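You operate a simulated robot arm through the tools that you are given. There is no shell and no other tool. Be economical: measure what you need, move in short steps, check, and stop when the job is done.

Carry out the task below with a simulated two-armed robot. There is one attempt and no reset: what you move stays moved.

JOB
Couple the hose that the hose card names and set 2 bar.
Fine: shut the air valve, wait till the gauge shows nought, push that hose's connector into the coupling, then open the valve and turn the regulator knob till the gauge shows 2 bar. The air ends on. Where these are worked on the way, their far stop is far enough and under half their travel is too little: air valve.

It is judged by the outcome, as a careful person would: the job done as asked, and still so three seconds after it is handed in. It fails if anything else is knocked over, pushed out of place, dropped, spilled or broken.

ROBOT AND FRAMES
Two 6-joint arms with two-finger grippers on one trunk, on a base that drives. Base frame: it is fixed to the floor where the robot stands at the start and does not move with it; the origin is under the middle of the robot, x ahead of it, y to its left, z up. Lengths are in m, angles in degrees, forces in N, time in s.
The left shoulder is at the start at [0.07, 0.176, 1.253], the right one opposite. With the tool pointing down near the work surface each hand reaches from about 0.46 to 0.78 m from the robot's upright axis, wherever it stands, measured 20 degrees to its own side. Places, roughly: air coupling [0.5, -0.2, 0.9]; air gauge [0.6, -0.4, 1.3]; air valve [0.9, 0, 1.4]; regulator knob [0.4, -0.5, 1.2]. Payload 2.45 kg a hand.
Tool frame (each hand has its own): the origin (TCP) lies between the finger pads and is the grasp point; the fingertips stand 0.026 m ahead of it; z points along the fingers, y is the line along which they close. The gripper opens to 0.096 m. The gripper's body begins 0.069 m behind the TCP.
Orientation is that of the tool frame in the base frame, as [roll, pitch, yaw] about the fixed x, y, z axes, in that order (R = Rz(yaw) Ry(pitch) Rx(roll)). With the fingers straight down and closing along the base's y, the tool's x points along the base's -x, its y along +y and its z along -z.

CONTROLS
- The arms move only by the tool arm_command. It takes "left_deltas", "right_deltas" or both (then of equal length, played together; a hand with none holds still); each is a list of rows, each a list of 3 entries, a list of its own where there are three numbers: the shift along the tool's x, y, z in m, then the turn, a rotation vector about the tool's x, y, z in degrees, then the gripper command, from -1 (shut) to 1 (fully open), values between in proportion. In form: [[[dx, dy, dz], [ax, ay, az], fingers], ...]. A call has 1 to 10 rows; each row is the pose to reach, as a shift and turn from the pose commanded when the call began, along the tool's axes at that moment. Rows are played at 5 a second. More than 0.05 m and 8.6 degrees between two rows, or a gripper value outside its range, and nothing of the call is played. Where a pose cannot be reached the arm comes as near as it can. A force on the tool above 70 N (or 10 N above the force at the start of the call, whichever is more), or a blocked arm, ends the call early, and 0.2 s more pass. Each finger halts on what it meets, pressing with about 23 N; the grip force reading is that of the motor and also rises with nothing between the fingers. The clock runs only during rows and for 0.2 s after the last one: add rows that repeat a pose to give the fingers time. It gives the time, the measured TCP pose, the force on the tool (base axes), the opening and the grip force at its end, in the units of the frame above (readings bear some noise), with the torque about the TCP (base axes, N m) and any sound that the robot's microphone picked up, and new pictures: "pictures" is both (left out), scene, wrist or none (wrist: the cameras of the hands that moved).
- Cameras (640 x 400 px; columns grow to the right, rows downward): "scene" is now at [0.1416, -0.0224, 1.5895]; the picture's right is [-0.18, -0.98, 0.00], its down [-0.49, 0.09, -0.87] and it looks along [0.85, -0.16, -0.50] (base axes); focal length 214 px, centre (320, 200). "left" rides on the left gripper at [0.082, -0.003, -0.098] in its tool frame; the picture's right is [0.04, 1.00, 0.00], its down [-0.73, 0.03, -0.68] and it looks along [-0.68, 0.03, 0.73] (tool axes); focal length 256 px, centre (320, 200). "right" rides on the right gripper at [0.082, 0.003, -0.098] in its tool frame; the picture's right is [-0.04, 1.00, 0.00], its down [-0.73, -0.03, -0.68] and it looks along [-0.68, -0.03, 0.73] (tool axes); focal length 256 px, centre (320, 200). There is no depth. A picture from a camera that has moved, and an enlarged one, comes with that camera's place and axes in the base frame and with its lens. The place of the scene camera against the robot may be out by one fixed shift of up to 0.012 m in any direction.
- move_column(by): slides the trunk up (or, below 0, down) by that many m; the arms and the scene camera ride with it, the base frame stays. It gives what a move gives, with no picture.
- roll_base(legs): drives the robot by 1 to 6 legs, each [ahead, left, turn to the left] in m, m and degrees, along the robot's own axes; the way and the turn of a leg run together, so that a leg with both is an arc; at most 1.5 m and 180 degrees a leg. The arms and the cameras ride along, it lands a little off, and it stops where it bumps. It gives what a move gives, and a new picture of the scene camera.
- pan_tilt(pan, tilt): turns the head with the scene camera to pan (to the left, within 86 degrees either way) and tilt (down, from -29 to 69), counted from straight ahead of the robot. It gives what a move gives, and a new picture of the scene camera.
- close_up(camera, box): a new picture of the part [left, top, right, bottom] of that camera's present view, enlarged. No time passes.
- close_job(): hands the job in; it is judged then, once.

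Go step by step. Nothing tells you exact positions but the pictures and the camera data: compare them with the known pose of the tool, close in by small moves and look again before you grip or let go. The budget is 120 turns and 260 pictures, counting those below and the enlarged ones. Unless the task says otherwise, let go and move clear before handing in.

The tools are called after "Emit:" as name(argument=value, ...) on one line, values as JSON. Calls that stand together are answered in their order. arm_command: Moves the arms, as the interface text tells. Its arguments: {"type":"object","properties":{"left_deltas":{"type":"array"},"right_deltas":{"type":"array"},"pictures":{"type":"string","enum":["both","scene","wrist","none"]}},"required":[]} The other tools are called the same way: move_column (by) slides the trunk up or down; roll_base (legs) drives the base; pan_tilt (pan, tilt) turns the head that bears the scene camera; close_up (camera, box) takes an enlarged picture of a part of a camera's view; close_job () hands the job in.

At the start:

```text
clock: 0.0
left_tool_pos: [0.5182, 0.1367, 1.5303]
left_tcp_rot: [180.0, -0.1, -179.9]
left_ft_force: [0.7, 0.8, -1.0]
left_moment: [0.0, 0.02, -0.02]
left_finger_gap: 0.0958
left_gripper_force: 0.2
right_tool_pos: [0.4971, -0.4218, 1.5277]
right_tcp_rot: [-179.9, 0.2, -180.0]
right_ft_force: [-0.1, -0.2, -0.1]
right_moment: [0.0, -0.01, 0.0]
right_finger_gap: 0.0961
right_gripper_force: 0.0
trunk travel left (down, up): [-0.737, 0.103]
robot x, y, heading: [0.0013, 0.0006, -0.2]
head pan, tilt: [-10.6, 29.8]
```

scene: 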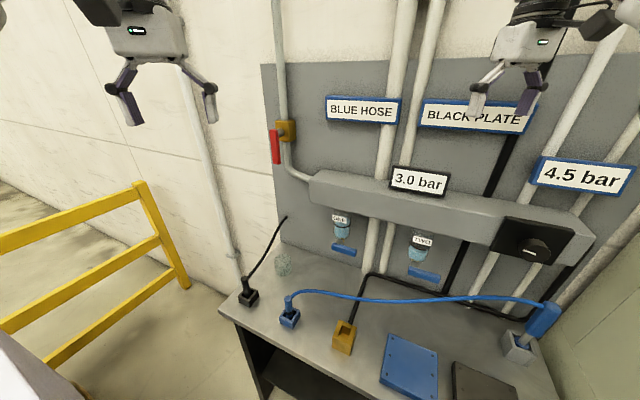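
right: 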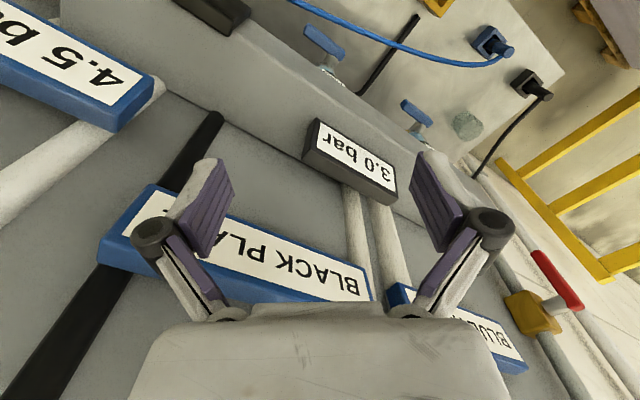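
left: 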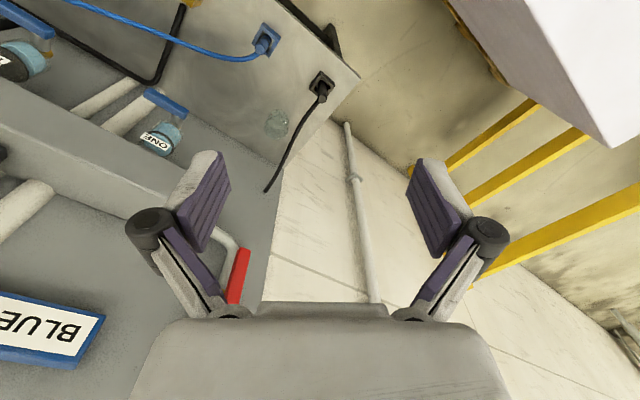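

The scene shows a card "BLUE HOSE", other cards, a 3.0 bar display, a valve with a red lever, and a knob box on the right. I'll look closer at these before moving.

Emit:
close_up(camera="scene", box=[220, 60, 460, 210])

Emit:
close_up(camera="scene", box=[380, 200, 640, 400])

Emit:
close_up(camera="scene", box=[210, 200, 450, 400])

```text
2.67 times, centred on (340, 135) of scene
camera zoom: at [0.1416, -0.0224, 1.5895], right [-0.18, -0.98, 0.0], down [-0.49, 0.09, -0.87], along [0.85, -0.16, -0.5], focal length 572 px, centre (267, 373)
```

zoom: 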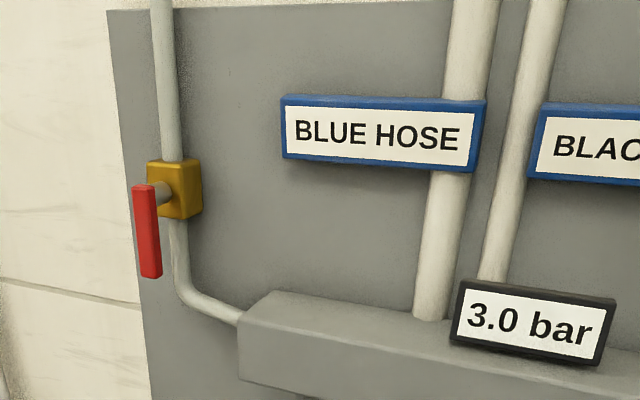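

```text
2.00 times, centred on (510, 300) of scene
camera zoom: at [0.1416, -0.0224, 1.5895], right [-0.18, -0.98, 0.0], down [-0.49, 0.09, -0.87], along [0.85, -0.16, -0.5], focal length 429 px, centre (-60, 0)
```

zoom: 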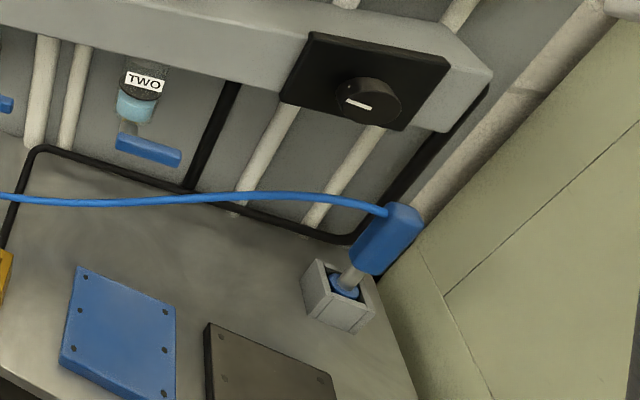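

```text
2.00 times, centred on (330, 300) of scene
camera zoom: at [0.1416, -0.0224, 1.5895], right [-0.18, -0.98, 0.0], down [-0.49, 0.09, -0.87], along [0.85, -0.16, -0.5], focal length 429 px, centre (300, 0)
```

zoom: 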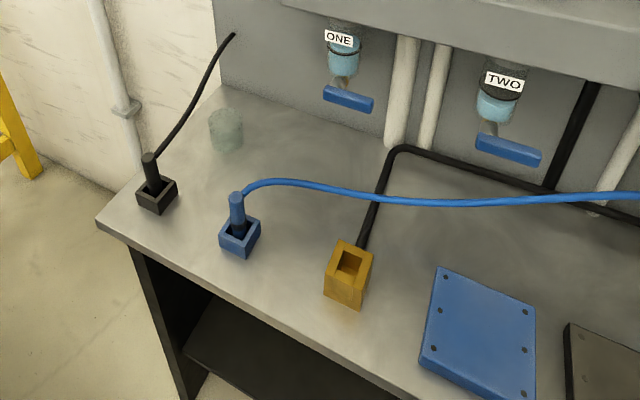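

The coupling is probably the yellow block, the gauge is the black-framed 3.0 bar display, and the blue hose's connector is parked in the blue holder. The panel faces us at an angle, so I'll turn the robot about 30° right to face it and look again.

Emit:
roll_base(legs=[[0, 0, -30]])

```text
clock: 1.9
left_tool_pos: [0.5152, -0.139, 1.5291]
left_tcp_rot: [180.0, 0.1, 150.1]
left_ft_force: [0.3, -0.2, -0.3]
left_moment: [0.0, -0.01, -0.03]
left_finger_gap: 0.096
left_gripper_force: 0.0
right_tool_pos: [0.2204, -0.6134, 1.5284]
right_tcp_rot: [-179.9, 0.2, 150.1]
right_ft_force: [0.4, -0.7, 0.0]
right_moment: [0.0, 0.01, -0.03]
right_finger_gap: 0.0961
right_gripper_force: 0.1
trunk travel left (down, up): [-0.737, 0.103]
robot x, y, heading: [-0.0026, 0.0038, -30.1]
head pan, tilt: [-10.6, 29.8]
camera scene: at [0.1143, -0.0899, 1.5895], right [-0.65, -0.76, 0.0], down [-0.38, 0.32, -0.87], along [0.66, -0.56, -0.5], focal length 214 px, centre (320, 200)
```

scene: 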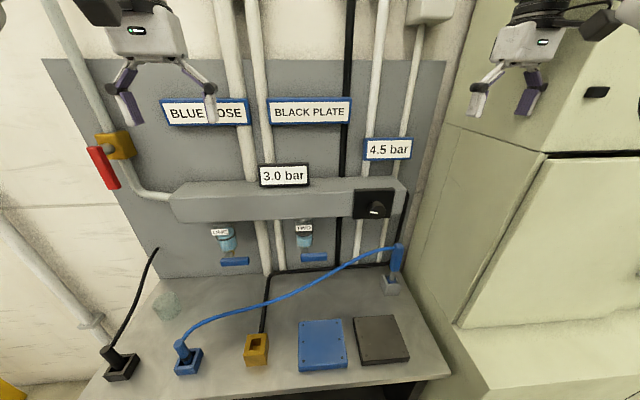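

The panel normal seems to be about heading -35°, so I'll square the robot to it. Then I'll point the head at the valve.

Emit:
roll_base(legs=[[0, 0, -5.5]])

Emit:
pan_tilt(pan=20, tilt=15)

```text
clock: 3.1
left_tool_pos: [0.5184, -0.1699, 1.5276]
left_tcp_rot: [-179.4, -0.1, 145.6]
left_ft_force: [-1.1, -0.5, 0.6]
left_moment: [0.04, -0.04, 0.01]
left_finger_gap: 0.0962
left_gripper_force: 0.1
right_tool_pos: [0.1921, -0.6134, 1.5339]
right_tcp_rot: [-179.4, 0.3, 146.5]
right_ft_force: [38.5, 30.3, 3.8]
right_moment: [-1.08, 1.01, 0.78]
right_finger_gap: 0.0653
right_gripper_force: 0.0
trunk travel left (down, up): [-0.737, 0.103]
robot x, y, heading: [0.0049, 0.0004, -34.3]
head pan, tilt: [-10.6, 29.8]
stopped in leg 1: the force on the tool passed its limit at 72 N (the readings are from after the stop); the commanded pose is now the measured one
camera scene: at [0.1217, -0.0877, 1.5894], right [-0.71, -0.71, 0.01], down [-0.36, 0.34, -0.87], along [0.61, -0.62, -0.5], focal length 214 px, centre (320, 200)
```

scene: 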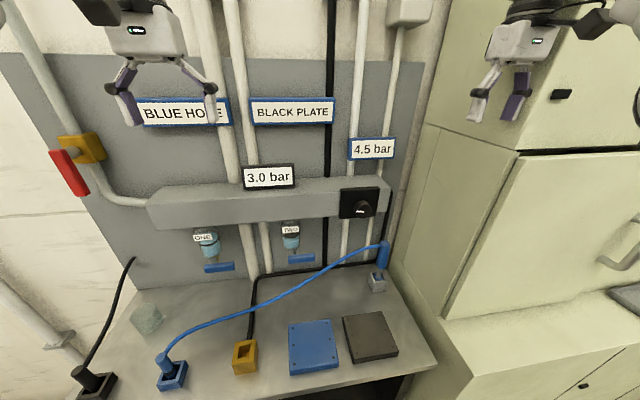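

```text
clock: 4.0
left_tool_pos: [0.521, -0.1707, 1.5259]
left_tcp_rot: [-179.2, -0.2, 145.3]
left_ft_force: [0.0, -0.4, -0.9]
left_moment: [-0.01, 0.01, -0.01]
left_finger_gap: 0.0961
left_gripper_force: 0.0
right_tool_pos: [0.1923, -0.6133, 1.5332]
right_tcp_rot: [-179.5, 0.1, 146.1]
right_ft_force: [41.9, 32.3, 4.7]
right_moment: [-1.1, 1.23, 0.86]
right_finger_gap: 0.0642
right_gripper_force: 0.0
trunk travel left (down, up): [-0.737, 0.103]
robot x, y, heading: [0.0028, -0.0024, -34.9]
head pan, tilt: [20.0, 15.0]
camera scene: at [0.1525, -0.0459, 1.6123], right [-0.25, -0.97, 0.01], down [-0.26, 0.06, -0.96], along [0.93, -0.25, -0.27], focal length 214 px, centre (320, 200)
```

scene: 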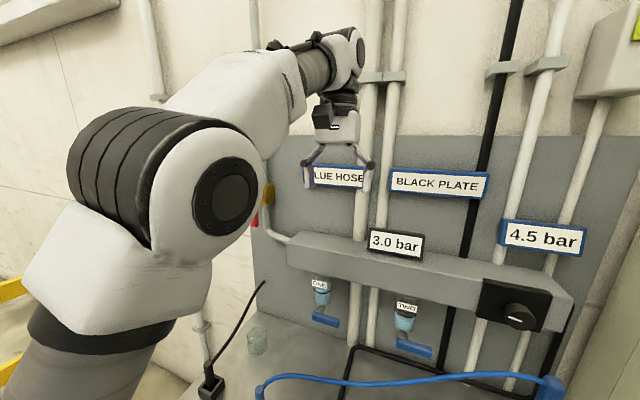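

The right gripper touched the tall cabinet on the right, so I'll back it off to the left and towards the robot.

Emit:
arm_command(right_deltas=[[[0.0, 0.03, 0], [0, 0, 0], 1], [[0.03, 0.07, 0], [0, 0, 0], 1], [[0.07, 0.1, 0], [0, 0, 0], 1], [[0.1, 0.1, 0], [0, 0, 0], 1]], pictures="none")

Emit:
pan_tilt(pan=-10, tilt=25)

```text
clock: 5.0
left_tool_pos: [0.5057, -0.188, 1.5289]
left_tcp_rot: [179.9, -0.3, 145.3]
left_ft_force: [0.2, 0.5, 0.0]
left_moment: [0.05, 0.0, 0.02]
left_finger_gap: 0.0957
left_gripper_force: 0.0
right_tool_pos: [0.1867, -0.5229, 1.5511]
right_tcp_rot: [179.8, 0.1, 145.9]
right_ft_force: [-0.5, -0.2, 0.2]
right_moment: [0.04, -0.01, -0.01]
right_finger_gap: 0.096
right_gripper_force: 0.2
right hand out of reach, approached as far as the arm can: row 3, 4
trunk travel left (down, up): [-0.737, 0.103]
robot x, y, heading: [0.002, 0.0002, -34.6]
head pan, tilt: [20.0, 15.0]
```

```text
clock: 6.0
left_tool_pos: [0.5059, -0.1822, 1.5297]
left_tcp_rot: [-180.0, 0.0, 145.4]
left_ft_force: [0.8, 0.6, 0.2]
left_moment: [0.0, -0.01, -0.01]
left_finger_gap: 0.096
left_gripper_force: 0.1
right_tool_pos: [0.1869, -0.5186, 1.5526]
right_tcp_rot: [-179.9, 0.3, 145.9]
right_ft_force: [-0.3, -0.1, 0.5]
right_moment: [-0.01, -0.01, 0.04]
right_finger_gap: 0.0959
right_gripper_force: 0.1
trunk travel left (down, up): [-0.737, 0.103]
robot x, y, heading: [0.002, -0.003, -34.7]
head pan, tilt: [-10.0, 25.0]
camera scene: at [0.1115, -0.0992, 1.5973], right [-0.7, -0.71, 0.0], down [-0.3, 0.3, -0.91], along [0.65, -0.64, -0.42], focal length 214 px, centre (320, 200)
```

scene: 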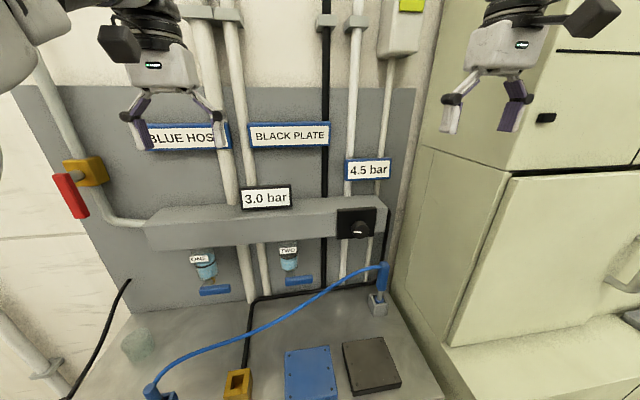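

I triangulate the valve hub at about (0.80, -0.015, 1.45), with the red lever hanging about 0.1 m straight down. I'll swing the left tool to horizontal, shift it left and close the fingers to use as a poker.

Emit:
arm_command(left_deltas=[[[0, 0.02, 0], [0, -8.3, 0], 0], [[0, 0.04, 0], [0, -16.6, 0], -0.5], [[0, 0.06, 0.01], [0, -24.9, 0], -1], [[0, 0.08, 0.02], [0, -33.2, 0], -1], [[0, 0.1, 0.03], [0, -41.5, 0], -1], [[0, 0.12, 0.04], [0, -49.8, 0], -1], [[0, 0.14, 0.05], [0, -58.1, 0], -1], [[0, 0.16, 0.06], [0, -66.4, 0], -1], [[0, 0.18, 0.07], [0, -74.7, 0], -1], [[0, 0.2, 0.08], [0, -83, 0], -1]])

```text
clock: 8.4
left_tool_pos: [0.6996, -0.0585, 1.3644]
left_tcp_rot: [-158.7, 67.7, -171.3]
left_ft_force: [-0.7, -0.4, -0.7]
left_moment: [-0.02, 0.01, 0.06]
left_finger_gap: 0.0
left_gripper_force: 23.6
left hand out of reach, approached as far as the arm can: row 3, 4, 5, 6, 7, 8, 9, 10
right_tool_pos: [0.184, -0.5197, 1.5518]
right_tcp_rot: [179.9, 0.2, 145.9]
right_ft_force: [-1.4, -1.4, 0.0]
right_moment: [0.03, 0.01, -0.01]
right_finger_gap: 0.0959
right_gripper_force: 0.0
trunk travel left (down, up): [-0.737, 0.103]
robot x, y, heading: [0.0043, -0.0028, -34.5]
head pan, tilt: [-10.0, 25.0]
stopped in row 10 (left hand): the arm was blocked; the commanded pose is now the measured one
camera scene: at [0.11, -0.102, 1.5972], right [-0.7, -0.71, 0.0], down [-0.3, 0.3, -0.91], along [0.64, -0.64, -0.42], focal length 214 px, centre (320, 200)
camera left: at [0.5791, -0.0434, 1.3241], right [0.18, 0.97, -0.17], down [-0.34, 0.23, 0.91], along [0.93, -0.1, 0.37], focal length 256 px, centre (320, 200)
```

scene: 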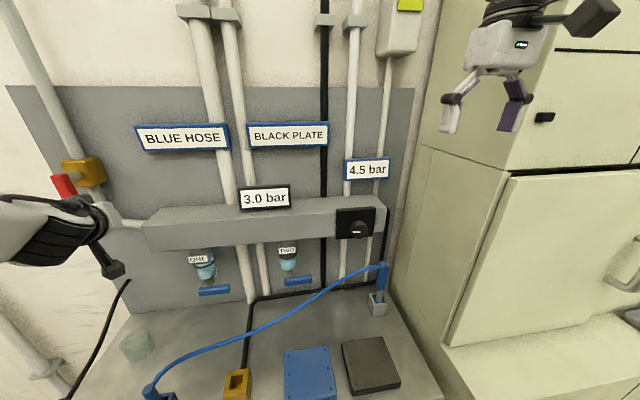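
left: 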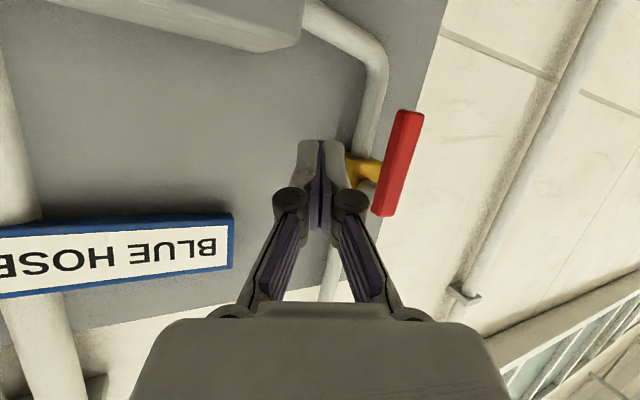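

The fingers are closed just right of the lever, but the arm is cramped at its limit. I'll back the base up 0.12 m to give it room and look again.

Emit:
roll_base(legs=[[-0.12, 0, 0]])

Emit:
pan_tilt(pan=8, tilt=22)

```text
clock: 9.6
left_tool_pos: [0.6044, 0.0108, 1.3627]
left_tcp_rot: [-158.8, 67.7, -171.2]
left_ft_force: [-0.5, 0.2, -1.1]
left_moment: [0.04, 0.01, 0.03]
left_finger_gap: 0.0
left_gripper_force: 23.2
right_tool_pos: [0.0896, -0.4524, 1.5525]
right_tcp_rot: [179.9, 0.2, 145.8]
right_ft_force: [-0.1, 1.3, -0.4]
right_moment: [0.01, 0.01, 0.01]
right_finger_gap: 0.096
right_gripper_force: 0.0
trunk travel left (down, up): [-0.737, 0.103]
robot x, y, heading: [-0.094, 0.0652, -34.5]
head pan, tilt: [-10.0, 25.0]
camera scene: at [0.0153, -0.0339, 1.5968], right [-0.7, -0.71, 0.0], down [-0.3, 0.3, -0.91], along [0.64, -0.64, -0.42], focal length 214 px, centre (320, 200)
```

scene: 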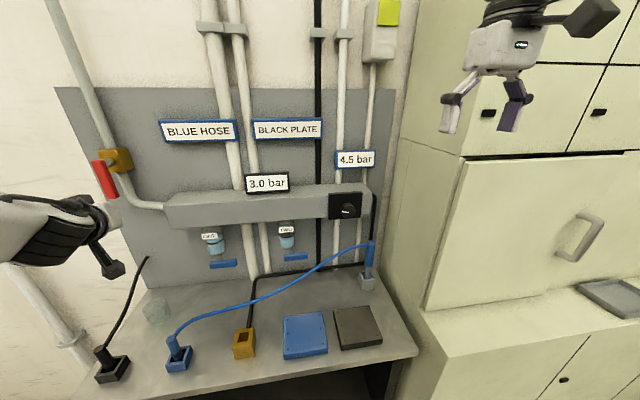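

```text
clock: 10.4
left_tool_pos: [0.6023, 0.013, 1.3649]
left_tcp_rot: [-158.5, 67.7, -171.0]
left_ft_force: [0.1, -1.0, 0.0]
left_moment: [0.0, -0.03, -0.02]
left_finger_gap: 0.0
left_gripper_force: 23.2
right_tool_pos: [0.0856, -0.4497, 1.5532]
right_tcp_rot: [180.0, 0.3, 145.8]
right_ft_force: [-0.2, 0.3, -0.8]
right_moment: [0.01, -0.03, 0.01]
right_finger_gap: 0.096
right_gripper_force: 0.0
trunk travel left (down, up): [-0.737, 0.103]
robot x, y, heading: [-0.0929, 0.0681, -34.7]
head pan, tilt: [8.0, 22.0]
camera scene: at [0.0294, -0.0082, 1.6022], right [-0.45, -0.89, 0.0], down [-0.33, 0.17, -0.93], along [0.83, -0.42, -0.37], focal length 214 px, centre (320, 200)
```

scene: 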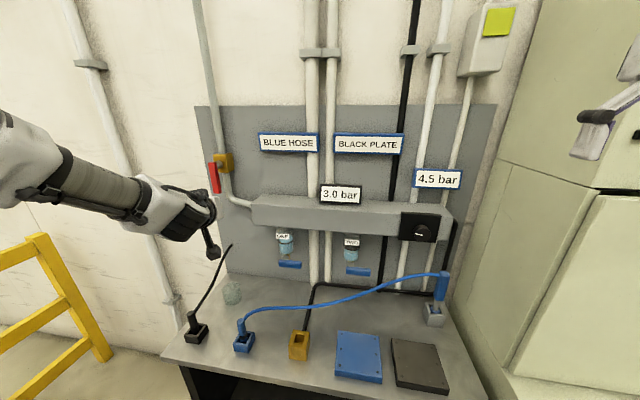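

The lever position is confirmed. I'll advance the closed fingers to just right of the lever.

Emit:
arm_command(left_deltas=[[[-0.025, -0.02, 0.04], [0, 0, 0], -1], [[-0.05, -0.0344, 0.08], [0, 0, 0], -1], [[-0.07, -0.0344, 0.115], [0, 0, 0], -1], [[-0.078, -0.0344, 0.13], [0, 0, 0], -1], [[-0.078, -0.0344, 0.13], [0, 0, 0], -1]])

```text
refused: row 1 steps farther than a row can; nothing moved
```

Emit:
arm_command(left_deltas=[[[-0.02, -0.015, 0.03], [0, 0, 0], -1], [[-0.04, -0.03, 0.06], [0, 0, 0], -1], [[-0.06, -0.0344, 0.09], [0, 0, 0], -1], [[-0.078, -0.0344, 0.13], [0, 0, 0], -1], [[-0.078, -0.0344, 0.13], [0, 0, 0], -1]])

```text
clock: 11.6
left_tool_pos: [0.7429, -0.0474, 1.3955]
left_tcp_rot: [-158.4, 67.7, -171.2]
left_ft_force: [0.2, 0.7, 0.3]
left_moment: [-0.01, -0.02, 0.01]
left_finger_gap: 0.0
left_gripper_force: 23.2
right_tool_pos: [0.087, -0.4516, 1.5528]
right_tcp_rot: [180.0, 0.3, 145.8]
right_ft_force: [-0.4, -0.4, -0.7]
right_moment: [0.03, -0.03, -0.01]
right_finger_gap: 0.0959
right_gripper_force: 0.0
trunk travel left (down, up): [-0.737, 0.103]
robot x, y, heading: [-0.0962, 0.065, -34.8]
head pan, tilt: [8.0, 22.0]
camera scene: at [0.0303, -0.0093, 1.602], right [-0.45, -0.89, 0.0], down [-0.33, 0.17, -0.93], along [0.83, -0.42, -0.37], focal length 214 px, centre (320, 200)
camera left: at [0.6217, -0.0327, 1.3549], right [0.18, 0.97, -0.18], down [-0.34, 0.23, 0.91], along [0.93, -0.1, 0.36], focal length 256 px, centre (320, 200)
```

scene: 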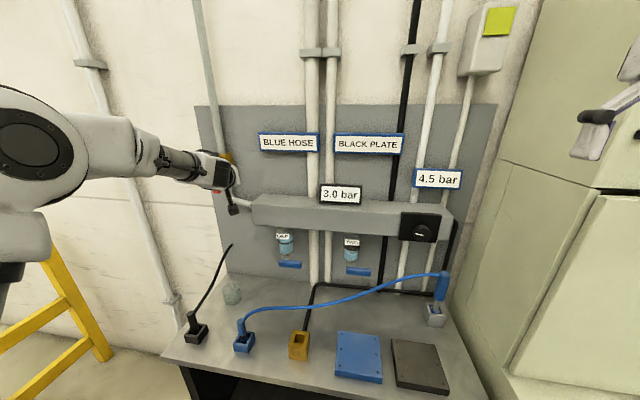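
left: 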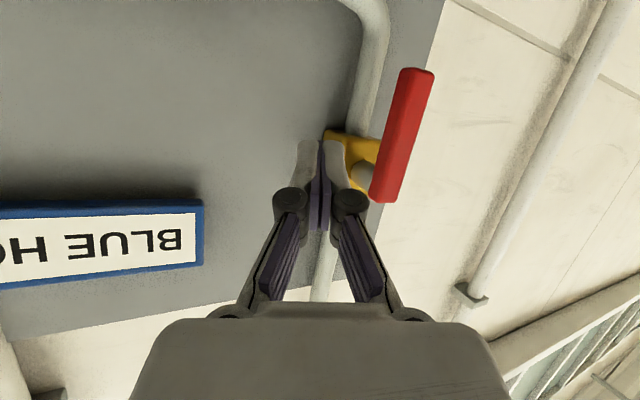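

Wrist and scene estimates of the lever height disagree by a few cm, so I'll zoom in.

Emit:
close_up(camera="scene", box=[180, 130, 280, 230])

Emit:
close_up(camera="left", box=[240, 40, 480, 240])

```text
4.00 times, centred on (230, 180) of scene
camera zoom: at [0.0303, -0.0093, 1.602], right [-0.45, -0.89, 0.0], down [-0.33, 0.17, -0.93], along [0.83, -0.42, -0.37], focal length 858 px, centre (680, 280)
```

zoom: 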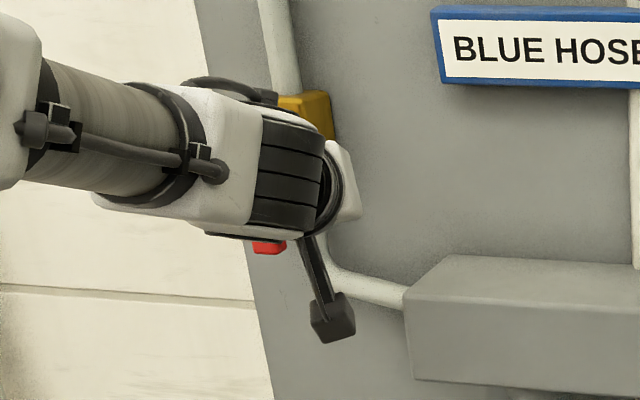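

```text
2.00 times, centred on (360, 140) of left
camera zoom: at [0.6217, -0.0327, 1.3549], right [0.18, 0.97, -0.18], down [-0.34, 0.23, 0.91], along [0.93, -0.1, 0.36], focal length 512 px, centre (240, 320)
```

zoom: 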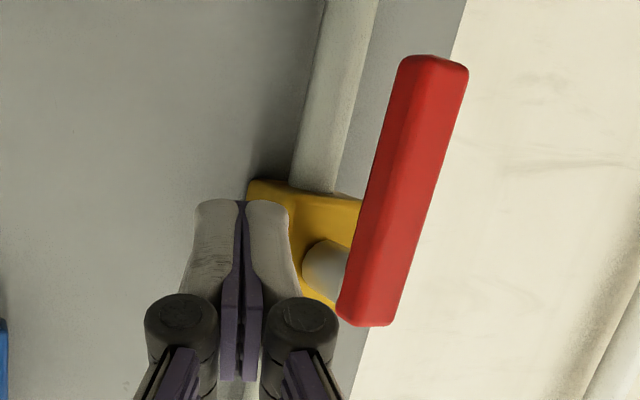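

Combining wrist and scene views puts the lever at about x 0.845, y 0.0, z 1.32–1.43, a bit deeper than I first thought. I'll move lower and forward, staying to its right.

Emit:
arm_command(left_deltas=[[[0.012, -0.006, 0.026], [0, 0, 0], -1], [[0.025, -0.013, 0.053], [0, 0, 0], -1], [[0.02, 0.005, 0.06], [0, 0, 0], -1], [[0.02, 0.005, 0.06], [0, 0, 0], -1]])

```text
clock: 12.6
left_tool_pos: [0.7926, -0.0581, 1.3553]
left_tcp_rot: [-158.7, 67.8, -171.2]
left_ft_force: [0.0, 0.5, -0.2]
left_moment: [-0.02, 0.0, 0.0]
left_finger_gap: 0.0001
left_gripper_force: 23.5
right_tool_pos: [0.0876, -0.4512, 1.552]
right_tcp_rot: [179.9, 0.3, 146.0]
right_ft_force: [-0.4, -0.5, 0.6]
right_moment: [0.01, 0.02, 0.04]
right_finger_gap: 0.0961
right_gripper_force: 0.0
trunk travel left (down, up): [-0.737, 0.103]
robot x, y, heading: [-0.0962, 0.0664, -34.6]
head pan, tilt: [8.0, 22.0]
camera scene: at [0.031, -0.0092, 1.602], right [-0.45, -0.89, 0.0], down [-0.33, 0.17, -0.93], along [0.83, -0.42, -0.37], focal length 214 px, centre (320, 200)
camera left: at [0.6709, -0.0428, 1.3134], right [0.18, 0.97, -0.18], down [-0.33, 0.23, 0.91], along [0.93, -0.1, 0.36], focal length 256 px, centre (320, 200)
```

scene: 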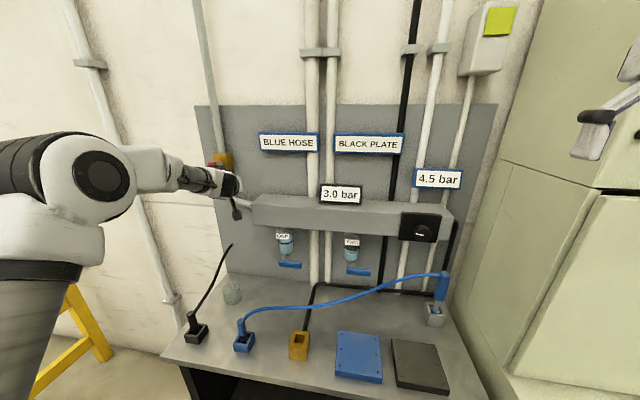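
left: 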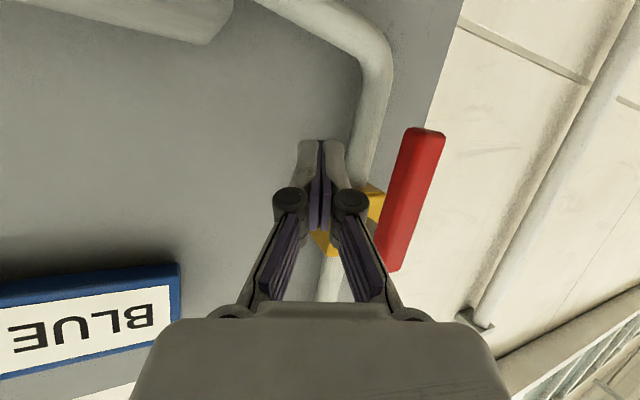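

Wrist views now agree on the lever at (0.845, -0.004), with the fingertip beside it at the right depth. I'll push gently left to see if the lever turns that way.

Emit:
arm_command(left_deltas=[[[-0.006, 0.0155, 0.012], [0, 0, 0], -1], [[-0.012, 0.0335, 0.019], [0, 0, 0], -1], [[-0.0164, 0.0482, 0.0247], [0, 0, 0], -1], [[-0.0217, 0.0649, 0.0312], [0, 0, 0], -1], [[-0.0217, 0.0649, 0.0312], [0, 0, 0], -1]], pictures="wrist")

```text
clock: 13.8
left_tool_pos: [0.8293, -0.0194, 1.3561]
left_tcp_rot: [-160.2, 67.9, -173.4]
left_ft_force: [-47.5, -38.8, -23.5]
left_moment: [-0.09, 0.51, -0.72]
left_finger_gap: 0.0
left_gripper_force: 22.8
right_tool_pos: [0.0762, -0.4644, 1.5488]
right_tcp_rot: [179.4, 0.2, 145.7]
right_ft_force: [0.4, 0.7, 0.5]
right_moment: [-0.03, 0.0, 0.01]
right_finger_gap: 0.0961
right_gripper_force: 0.0
trunk travel left (down, up): [-0.737, 0.103]
robot x, y, heading: [-0.0968, 0.0674, -35.0]
head pan, tilt: [8.0, 22.0]
camera left: at [0.7093, -0.0014, 1.3159], right [0.19, 0.97, -0.16], down [-0.33, 0.22, 0.92], along [0.92, -0.12, 0.36], focal length 256 px, centre (320, 200)
```

left: 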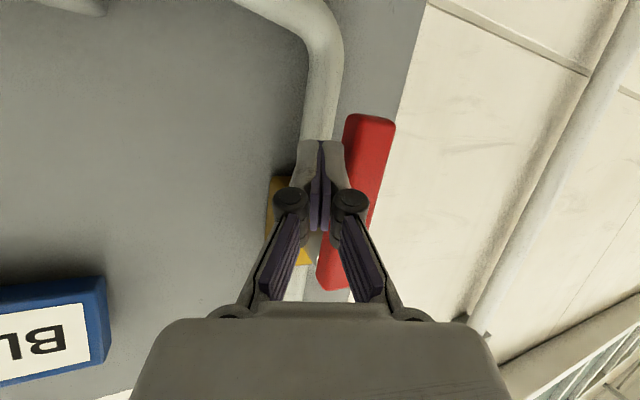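

The lever won't go left: about 60 N and no turn, so that is a stop. I'll back off, go round in front of the lever and push it right from its left side.

Emit:
arm_command(left_deltas=[[[0.0107, -0.0359, -0.0138], [0, 0, 0], -1], [[0.0201, -0.0214, -0.0442], [0, 0, 0], -1], [[0.0295, -0.0069, -0.0746], [0, 0, 0], -1], [[0.0188, 0.029, -0.0608], [0, 0, 0], -1], [[0.0081, 0.065, -0.0469], [0, 0, 0], -1], [[-0.0026, 0.0549, -0.0148], [0, 0, 0], -1], [[-0.0026, 0.0549, -0.0148], [0, 0, 0], -1]], pictures="wrist")

```text
clock: 15.4
left_tool_pos: [0.8396, 0.0569, 1.3525]
left_tcp_rot: [-158.6, 67.7, -171.1]
left_ft_force: [-0.2, 0.2, 0.1]
left_moment: [-0.01, -0.01, 0.03]
left_finger_gap: 0.0
left_gripper_force: 23.0
right_tool_pos: [0.0886, -0.4496, 1.5519]
right_tcp_rot: [-180.0, 0.2, 145.9]
right_ft_force: [-0.4, 0.1, 0.5]
right_moment: [-0.02, 0.0, 0.03]
right_finger_gap: 0.0961
right_gripper_force: 0.1
trunk travel left (down, up): [-0.737, 0.103]
robot x, y, heading: [-0.0932, 0.0656, -34.8]
head pan, tilt: [8.0, 22.0]
camera left: at [0.7188, 0.0721, 1.3122], right [0.18, 0.97, -0.18], down [-0.33, 0.23, 0.91], along [0.93, -0.1, 0.36], focal length 256 px, centre (320, 200)
```

left: 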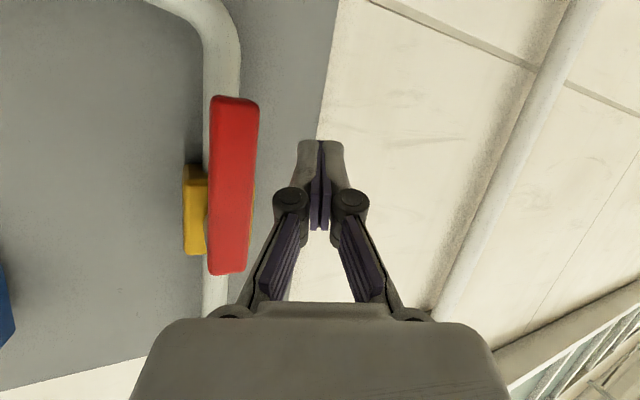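

The finger is now on the lever's left. I'll move it in and push right.

Emit:
arm_command(left_deltas=[[[-0.0094, -0.0145, 0.0304], [0, 0, 0], -1], [[-0.0014, -0.0414, 0.02], [0, 0, 0], -1], [[0.004, -0.0594, 0.0131], [0, 0, 0], -1], [[0.008, -0.0729, 0.0079], [0, 0, 0], -1], [[0.008, -0.0729, 0.0079], [0, 0, 0], -1]], pictures="wrist")

```text
clock: 16.6
left_tool_pos: [0.8301, -0.0173, 1.3531]
left_tcp_rot: [-158.7, 67.7, -171.2]
left_ft_force: [0.2, 0.4, -0.5]
left_moment: [0.02, 0.0, -0.01]
left_finger_gap: 0.0001
left_gripper_force: 23.0
right_tool_pos: [0.0883, -0.4504, 1.5527]
right_tcp_rot: [180.0, 0.3, 145.8]
right_ft_force: [-0.5, 0.5, -0.4]
right_moment: [-0.04, -0.01, -0.01]
right_finger_gap: 0.0961
right_gripper_force: 0.0
trunk travel left (down, up): [-0.737, 0.103]
robot x, y, heading: [-0.0956, 0.0651, -34.6]
head pan, tilt: [8.0, 22.0]
camera left: at [0.7092, -0.0025, 1.3129], right [0.18, 0.97, -0.18], down [-0.33, 0.23, 0.91], along [0.93, -0.1, 0.36], focal length 256 px, centre (320, 200)
```

left: 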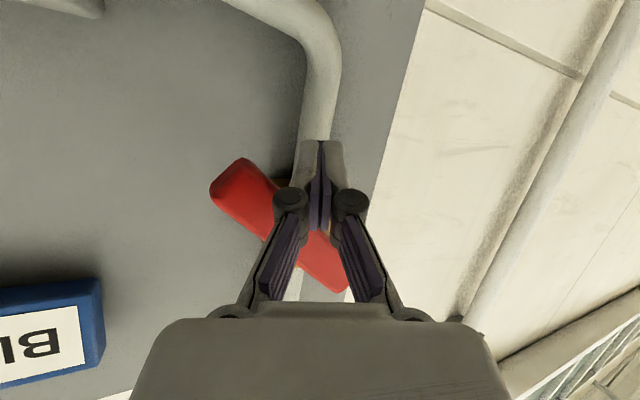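

The lever turns right, about 45° so far. I'll follow the arc right and up to its stop.

Emit:
arm_command(left_deltas=[[[0.0006, -0.028, -0.0132], [0, 0, 0], -1], [[-0.0098, -0.0484, -0.0261], [0, 0, 0], -1], [[-0.0269, -0.0556, -0.0349], [0, 0, 0], -1], [[-0.0408, -0.0577, -0.0402], [0, 0, 0], -1], [[-0.0408, -0.0577, -0.0402], [0, 0, 0], -1]])

```text
clock: 17.7
left_tool_pos: [0.7969, -0.0616, 1.3939]
left_tcp_rot: [-161.3, 66.3, -173.4]
left_ft_force: [-6.2, 1.4, -12.2]
left_moment: [0.17, -0.07, -0.05]
left_finger_gap: 0.0002
left_gripper_force: 23.2
right_tool_pos: [0.0874, -0.4495, 1.5539]
right_tcp_rot: [-180.0, 0.2, 145.8]
right_ft_force: [1.1, 0.9, 0.4]
right_moment: [0.0, 0.01, 0.02]
right_finger_gap: 0.0959
right_gripper_force: 0.0
trunk travel left (down, up): [-0.737, 0.103]
robot x, y, heading: [-0.0941, 0.0683, -34.8]
head pan, tilt: [8.0, 22.0]
stopped in row 5 (left hand): the force on the tool passed its limit at 80 N (the readings are from after the stop); the commanded pose is now the measured one
camera scene: at [0.0314, -0.0091, 1.6021], right [-0.45, -0.89, 0.0], down [-0.34, 0.17, -0.93], along [0.83, -0.42, -0.38], focal length 214 px, centre (320, 200)
camera left: at [0.6744, -0.0468, 1.3576], right [0.17, 0.97, -0.17], down [-0.31, 0.21, 0.93], along [0.94, -0.11, 0.34], focal length 256 px, centre (320, 200)
```

scene: 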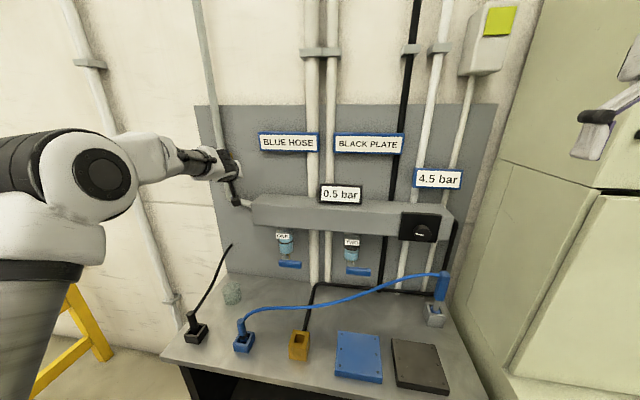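
left: 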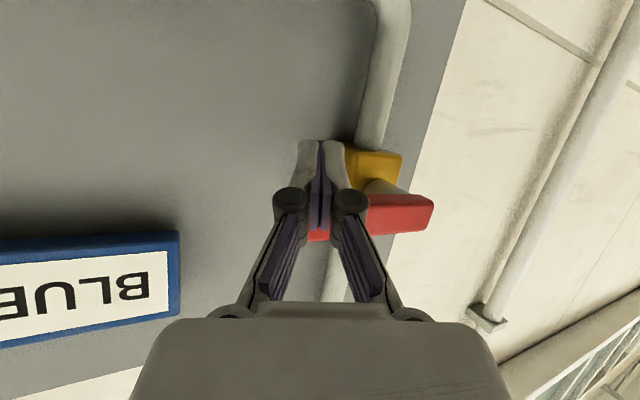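

The lever is horizontal and hit its stop, and the gauge is falling (0.5 bar). I'll back the hand away and rotate the tool back towards straight down.

Emit:
arm_command(left_deltas=[[[0.0185, 0.0028, 0.007], [0, 0, 0], -1], [[0.0293, 0.0194, -0.0277], [0, 0, 0], -1], [[0.04, 0.036, -0.0624], [0, 0, 0], -1], [[0.05, 0.0525, -0.097], [0, 0, 0], -1], [[0.06, 0.069, -0.13], [0, 0, 0], -1], [[0.06, 0.069, -0.13], [0, 8, 0], -1], [[0.06, 0.069, -0.13], [0, 16, 0], -1], [[0.06, 0.069, -0.13], [0, 24, 0], -1], [[0.06, 0.069, -0.13], [0, 32, 0], 0], [[0.06, 0.069, -0.13], [0, 40, 0], 0]], pictures="scene")

```text
clock: 19.9
left_tool_pos: [0.6696, 0.0307, 1.3812]
left_tcp_rot: [-171.5, 27.1, 172.9]
left_ft_force: [-0.3, 0.6, 0.7]
left_moment: [-0.01, -0.03, -0.02]
left_finger_gap: 0.048
left_gripper_force: 0.1
right_tool_pos: [0.0882, -0.4508, 1.5521]
right_tcp_rot: [180.0, 0.2, 145.8]
right_ft_force: [0.6, -0.1, -0.9]
right_moment: [-0.03, 0.05, -0.01]
right_finger_gap: 0.0962
right_gripper_force: 0.1
trunk travel left (down, up): [-0.737, 0.103]
robot x, y, heading: [-0.0996, 0.066, -34.7]
head pan, tilt: [8.0, 22.0]
camera scene: at [0.0324, -0.0104, 1.6017], right [-0.45, -0.89, 0.0], down [-0.34, 0.17, -0.93], along [0.83, -0.42, -0.38], focal length 214 px, centre (320, 200)
```

scene: 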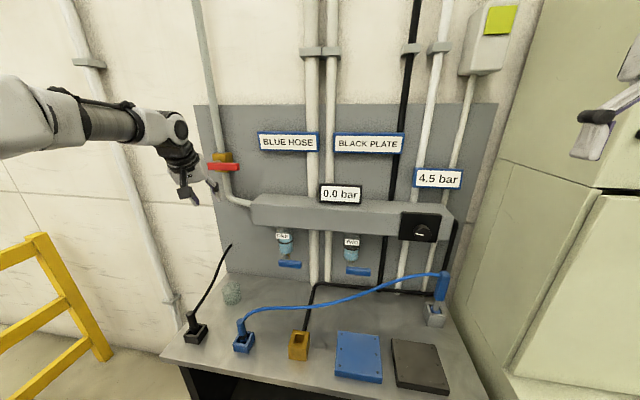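

The gauge reads 0.0 and the valve is shut. Now I'll look closely at the connectors, coupling and blue block.

Emit:
close_up(camera="scene", box=[170, 270, 330, 370])

Emit:
close_up(camera="scene", box=[330, 210, 490, 370])

```text
4.00 times, centred on (250, 320) of scene
camera zoom: at [0.0324, -0.0104, 1.6017], right [-0.45, -0.89, 0.0], down [-0.34, 0.17, -0.93], along [0.83, -0.42, -0.38], focal length 858 px, centre (600, -280)
```

zoom: 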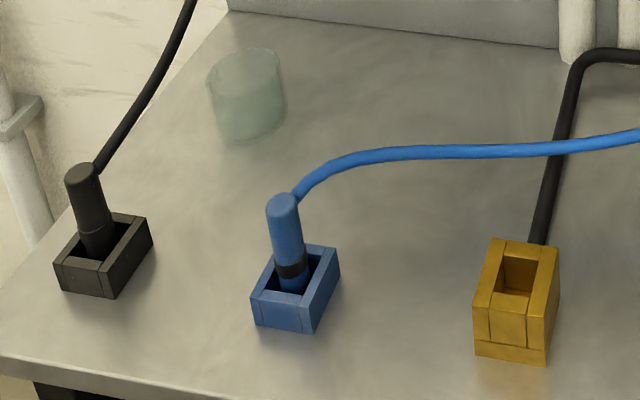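

```text
2.50 times, centred on (410, 290) of scene
camera zoom: at [0.0324, -0.0104, 1.6017], right [-0.45, -0.89, 0.0], down [-0.34, 0.17, -0.93], along [0.83, -0.42, -0.38], focal length 536 px, centre (95, -25)
```

zoom: 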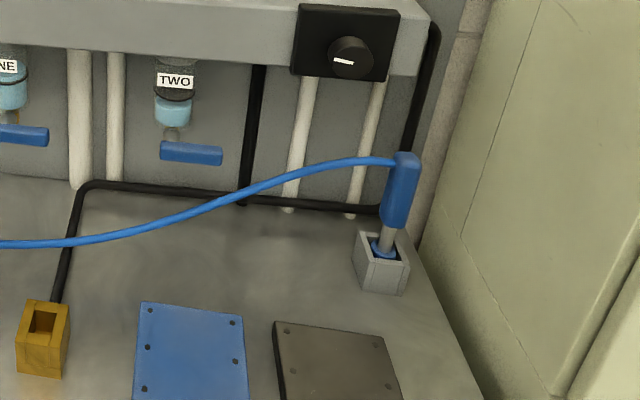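

The blue hose's connector (blue cylinder with a dark band) stands in the blue holder, and the yellow block is the coupling. I'll bring the left hand above the connector pointing down.

Emit:
arm_command(left_deltas=[[[0.02, -0.0037, 0.016], [-1.6, 5.4, 0], 0], [[0.04, -0.0074, 0.032], [-3.2, 10.9, 0], 0], [[0.06, -0.011, 0.048], [-4.8, 16.3, 0], 0], [[0.08, -0.0147, 0.0635], [-6.3, 21.8, 0], 0.5], [[0.1, -0.0184, 0.079], [-7.9, 27.2, 0], 0.5], [[0.12, -0.022, 0.095], [-7.9, 27.2, 0], 0.5], [[0.14, -0.026, 0.111], [-7.9, 27.2, 0], 0.5], [[0.16, -0.0294, 0.127], [-7.9, 27.2, 0], 0.5]])

```text
clock: 21.7
left_tool_pos: [0.5775, -0.0076, 1.1995]
left_tcp_rot: [180.0, 0.3, 171.0]
left_ft_force: [0.3, 0.0, 0.6]
left_moment: [0.04, 0.01, 0.0]
left_finger_gap: 0.0721
left_gripper_force: 0.1
right_tool_pos: [0.0878, -0.4511, 1.5508]
right_tcp_rot: [180.0, 0.1, 145.8]
right_ft_force: [0.6, 0.0, -1.2]
right_moment: [-0.01, 0.0, 0.01]
right_finger_gap: 0.0961
right_gripper_force: 0.0
trunk travel left (down, up): [-0.737, 0.103]
robot x, y, heading: [-0.0929, 0.0641, -34.5]
head pan, tilt: [8.0, 22.0]
camera scene: at [0.0312, -0.0102, 1.6019], right [-0.45, -0.89, 0.0], down [-0.34, 0.17, -0.93], along [0.83, -0.42, -0.38], focal length 214 px, centre (320, 200)
camera left: at [0.4953, 0.0027, 1.2981], right [0.12, 0.99, 0.0], down [0.73, -0.09, 0.68], along [0.68, -0.08, -0.73], focal length 256 px, centre (320, 200)
```

scene: 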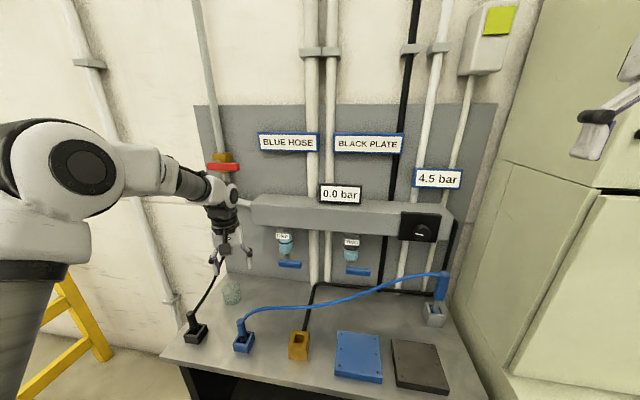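
left: 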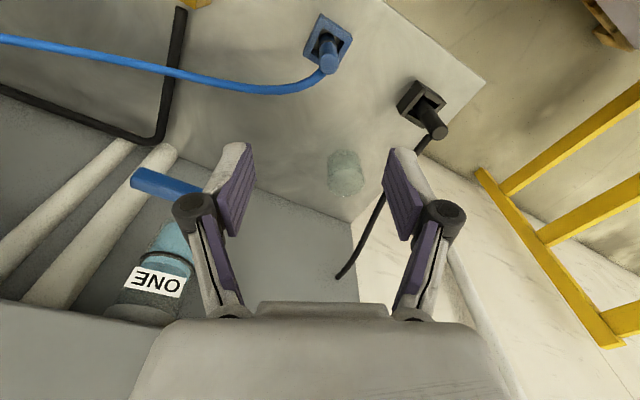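

The connector is confirmed at about (0.578, 0.0), with its hose leaving toward the robot's right. I'll rotate the hand 72° so that the fingers close across the hose direction.

Emit:
arm_command(left_deltas=[[[0, 0, 0], [0, 0, 8], 0.5], [[0, 0, 0], [0, 0, 16], 0.5], [[0, 0, 0], [0, 0, 24], 0.5], [[0, 0, 0], [0, 0, 32], 0.5], [[0, 0, 0], [0, 0, 40], 0.5], [[0, 0, 0], [0, 0, 48], 0.5], [[0, 0, 0.02], [0, 0, 56], 0.5], [[0, 0, 0.04], [0, 0, 64], 0.5], [[0, 0, 0.06], [0, 0, 72], 0.5], [[0, 0, 0.08], [0, 0, 72], 0.5]])

```text
clock: 23.9
left_tool_pos: [0.578, -0.0056, 1.1204]
left_tcp_rot: [179.8, 0.0, 99.0]
left_ft_force: [0.5, -0.1, -0.5]
left_moment: [-0.04, 0.02, -0.01]
left_finger_gap: 0.0718
left_gripper_force: 0.1
right_tool_pos: [0.0866, -0.4498, 1.5525]
right_tcp_rot: [-180.0, 0.2, 145.8]
right_ft_force: [-0.8, 0.4, 0.1]
right_moment: [0.02, 0.01, -0.02]
right_finger_gap: 0.0963
right_gripper_force: 0.1
trunk travel left (down, up): [-0.737, 0.103]
robot x, y, heading: [-0.0989, 0.0713, -34.8]
head pan, tilt: [8.0, 22.0]
camera scene: at [0.0313, -0.0094, 1.6019], right [-0.45, -0.89, 0.0], down [-0.34, 0.17, -0.93], along [0.83, -0.42, -0.38], focal length 214 px, centre (320, 200)
camera left: at [0.5613, 0.0742, 1.2185], right [0.98, 0.2, 0.0], down [0.14, -0.72, 0.68], along [0.14, -0.67, -0.73], focal length 256 px, centre (320, 200)
```

scene: 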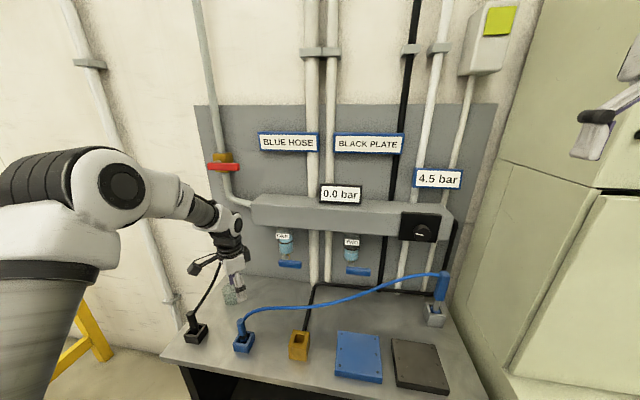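
left: 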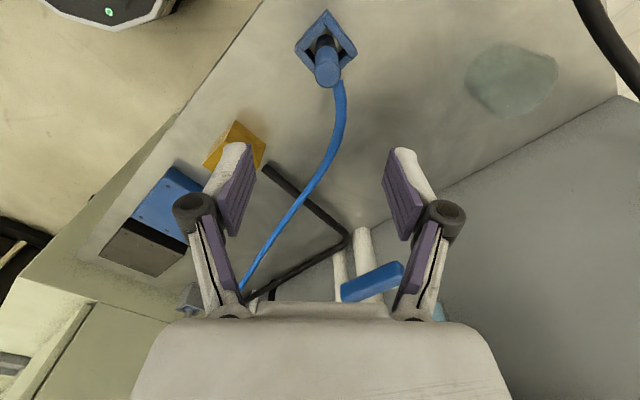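

Emit:
close_up(camera="left", box=[240, 0, 440, 125])

```text
3.20 times, centred on (340, 62) of left
camera zoom: at [0.5613, 0.0742, 1.2185], right [0.98, 0.2, 0.0], down [0.14, -0.72, 0.68], along [0.14, -0.67, -0.73], focal length 819 px, centre (256, 640)
```

zoom: 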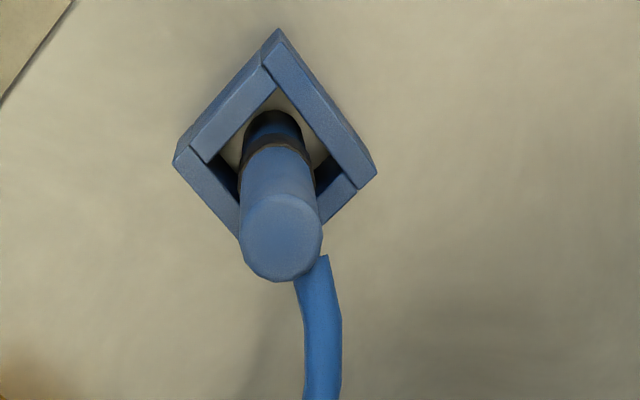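

The connector is vertical, about 25 mm in diameter, with its top near z 0.975. I'll centre over it and descend to just above.

Emit:
arm_command(left_deltas=[[[0.004, 0.004, 0.03], [0, 0, 0], 0.5], [[0.008, 0.0073, 0.06], [0, 0, 0], 0.5], [[0.008, 0.0073, 0.09], [0, 0, 0], 0.5], [[0.008, 0.0073, 0.09], [0, 0, 0], 0.5]])

```text
clock: 24.9
left_tool_pos: [0.5833, 0.0038, 1.0297]
left_tcp_rot: [179.7, 0.0, 99.1]
left_ft_force: [0.7, 0.6, -0.2]
left_moment: [-0.01, -0.01, 0.01]
left_finger_gap: 0.0719
left_gripper_force: 0.1
right_tool_pos: [0.0855, -0.4509, 1.5537]
right_tcp_rot: [-180.0, 0.4, 145.8]
right_ft_force: [0.1, 0.3, 0.1]
right_moment: [-0.01, -0.01, 0.02]
right_finger_gap: 0.096
right_gripper_force: 0.0
trunk travel left (down, up): [-0.737, 0.103]
robot x, y, heading: [-0.0963, 0.0692, -34.6]
head pan, tilt: [8.0, 22.0]
camera scene: at [0.03, -0.0091, 1.602], right [-0.45, -0.89, 0.0], down [-0.33, 0.17, -0.93], along [0.83, -0.42, -0.37], focal length 214 px, centre (320, 200)
camera left: at [0.5655, 0.0839, 1.1283], right [0.98, 0.2, 0.01], down [0.14, -0.72, 0.68], along [0.14, -0.67, -0.73], focal length 256 px, centre (320, 200)
```

scene: 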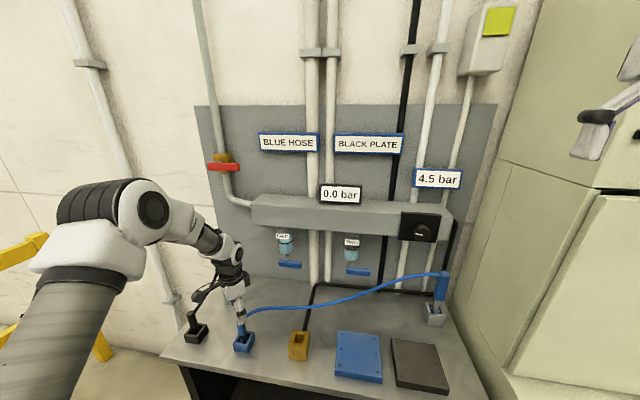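
left: 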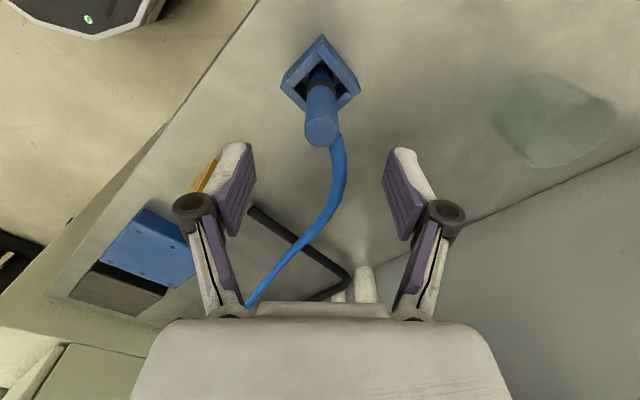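

Cap centre confirmed at (0.5836, 0.003, 0.974), holder rim at about 0.893, and the hand is centred. I'll descend to grip the upper body and close.

Emit:
arm_command(left_deltas=[[[0, 0, 0.03], [0, 0, 0], 0.5], [[0, 0, 0.06], [0, 0, 0], 0.5], [[0, 0, 0.082], [0, 0, 0], 0.5], [[0, 0, 0.082], [0, 0, 0], 0.5], [[0, 0, 0.082], [0, 0, 0], -0.2], [[0, 0, 0.082], [0, 0, 0], -1], [[0, 0, 0.082], [0, 0, 0], -1]])

```text
clock: 26.5
left_tool_pos: [0.5855, 0.0027, 0.9486]
left_tcp_rot: [179.7, -0.1, 99.0]
left_ft_force: [-0.5, -1.2, 0.4]
left_moment: [-0.04, 0.0, 0.0]
left_finger_gap: 0.0359
left_gripper_force: 23.5
right_tool_pos: [0.0865, -0.4499, 1.552]
right_tcp_rot: [-180.0, 0.3, 145.9]
right_ft_force: [0.9, -1.1, 0.2]
right_moment: [-0.01, -0.02, 0.02]
right_finger_gap: 0.0959
right_gripper_force: 0.0
trunk travel left (down, up): [-0.737, 0.103]
robot x, y, heading: [-0.0944, 0.0676, -34.7]
head pan, tilt: [8.0, 22.0]
camera scene: at [0.0304, -0.0093, 1.602], right [-0.45, -0.89, 0.0], down [-0.33, 0.17, -0.93], along [0.83, -0.42, -0.37], focal length 214 px, centre (320, 200)
camera left: at [0.5674, 0.0833, 1.0475], right [0.98, 0.2, 0.01], down [0.14, -0.72, 0.68], along [0.14, -0.67, -0.73], focal length 256 px, centre (320, 200)
```

scene: 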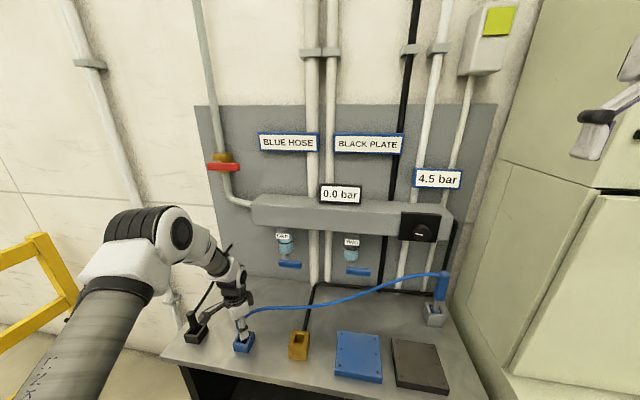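
left: 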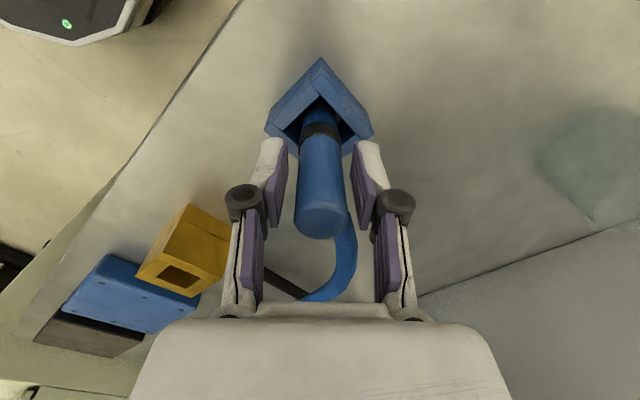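

Emit:
arm_command(left_deltas=[[[0, 0, 0], [0, 0, 0], -1], [[0, 0, 0], [0, 0, 0], -1]], pictures="wrist")

Emit:
close_up(camera="left", box=[200, 40, 440, 330])

```text
clock: 27.1
left_tool_pos: [0.5839, 0.0025, 0.95]
left_tcp_rot: [179.7, 0.0, 98.9]
left_ft_force: [-0.5, 0.4, 0.3]
left_moment: [-0.01, 0.02, 0.01]
left_finger_gap: 0.0359
left_gripper_force: 23.0
right_tool_pos: [0.0868, -0.4519, 1.5526]
right_tcp_rot: [-180.0, 0.3, 145.7]
right_ft_force: [0.1, -0.8, -0.3]
right_moment: [0.03, 0.01, 0.01]
right_finger_gap: 0.096
right_gripper_force: 0.0
trunk travel left (down, up): [-0.737, 0.103]
robot x, y, heading: [-0.0974, 0.0663, -34.8]
head pan, tilt: [8.0, 22.0]
camera left: at [0.5674, 0.0833, 1.0475], right [0.98, 0.2, 0.01], down [0.14, -0.72, 0.68], along [0.14, -0.67, -0.73], focal length 256 px, centre (320, 200)
```

left: 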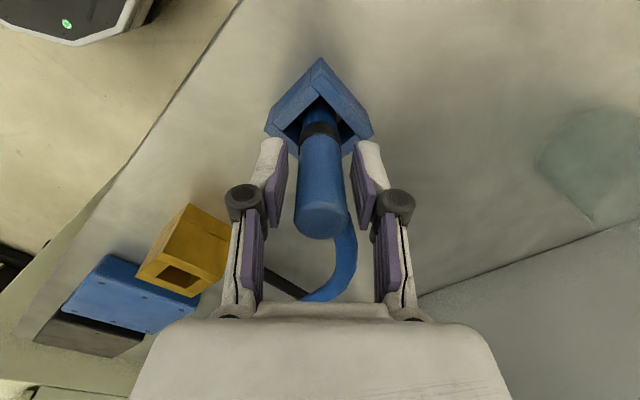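

```text
1.38 times, centred on (320, 185) of left
camera zoom: at [0.5674, 0.0833, 1.0475], right [0.98, 0.2, 0.01], down [0.14, -0.72, 0.68], along [0.14, -0.67, -0.73], focal length 353 px, centre (320, 221)
```

zoom: 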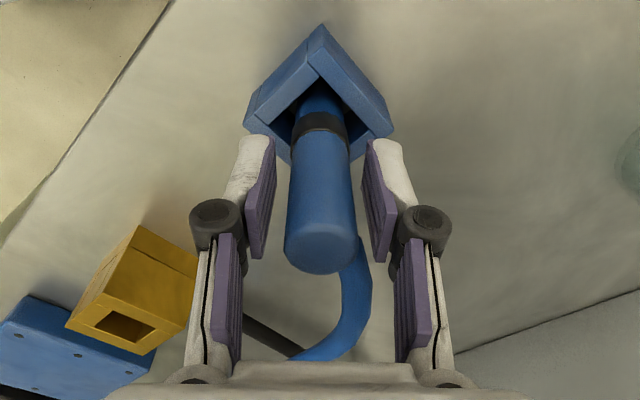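

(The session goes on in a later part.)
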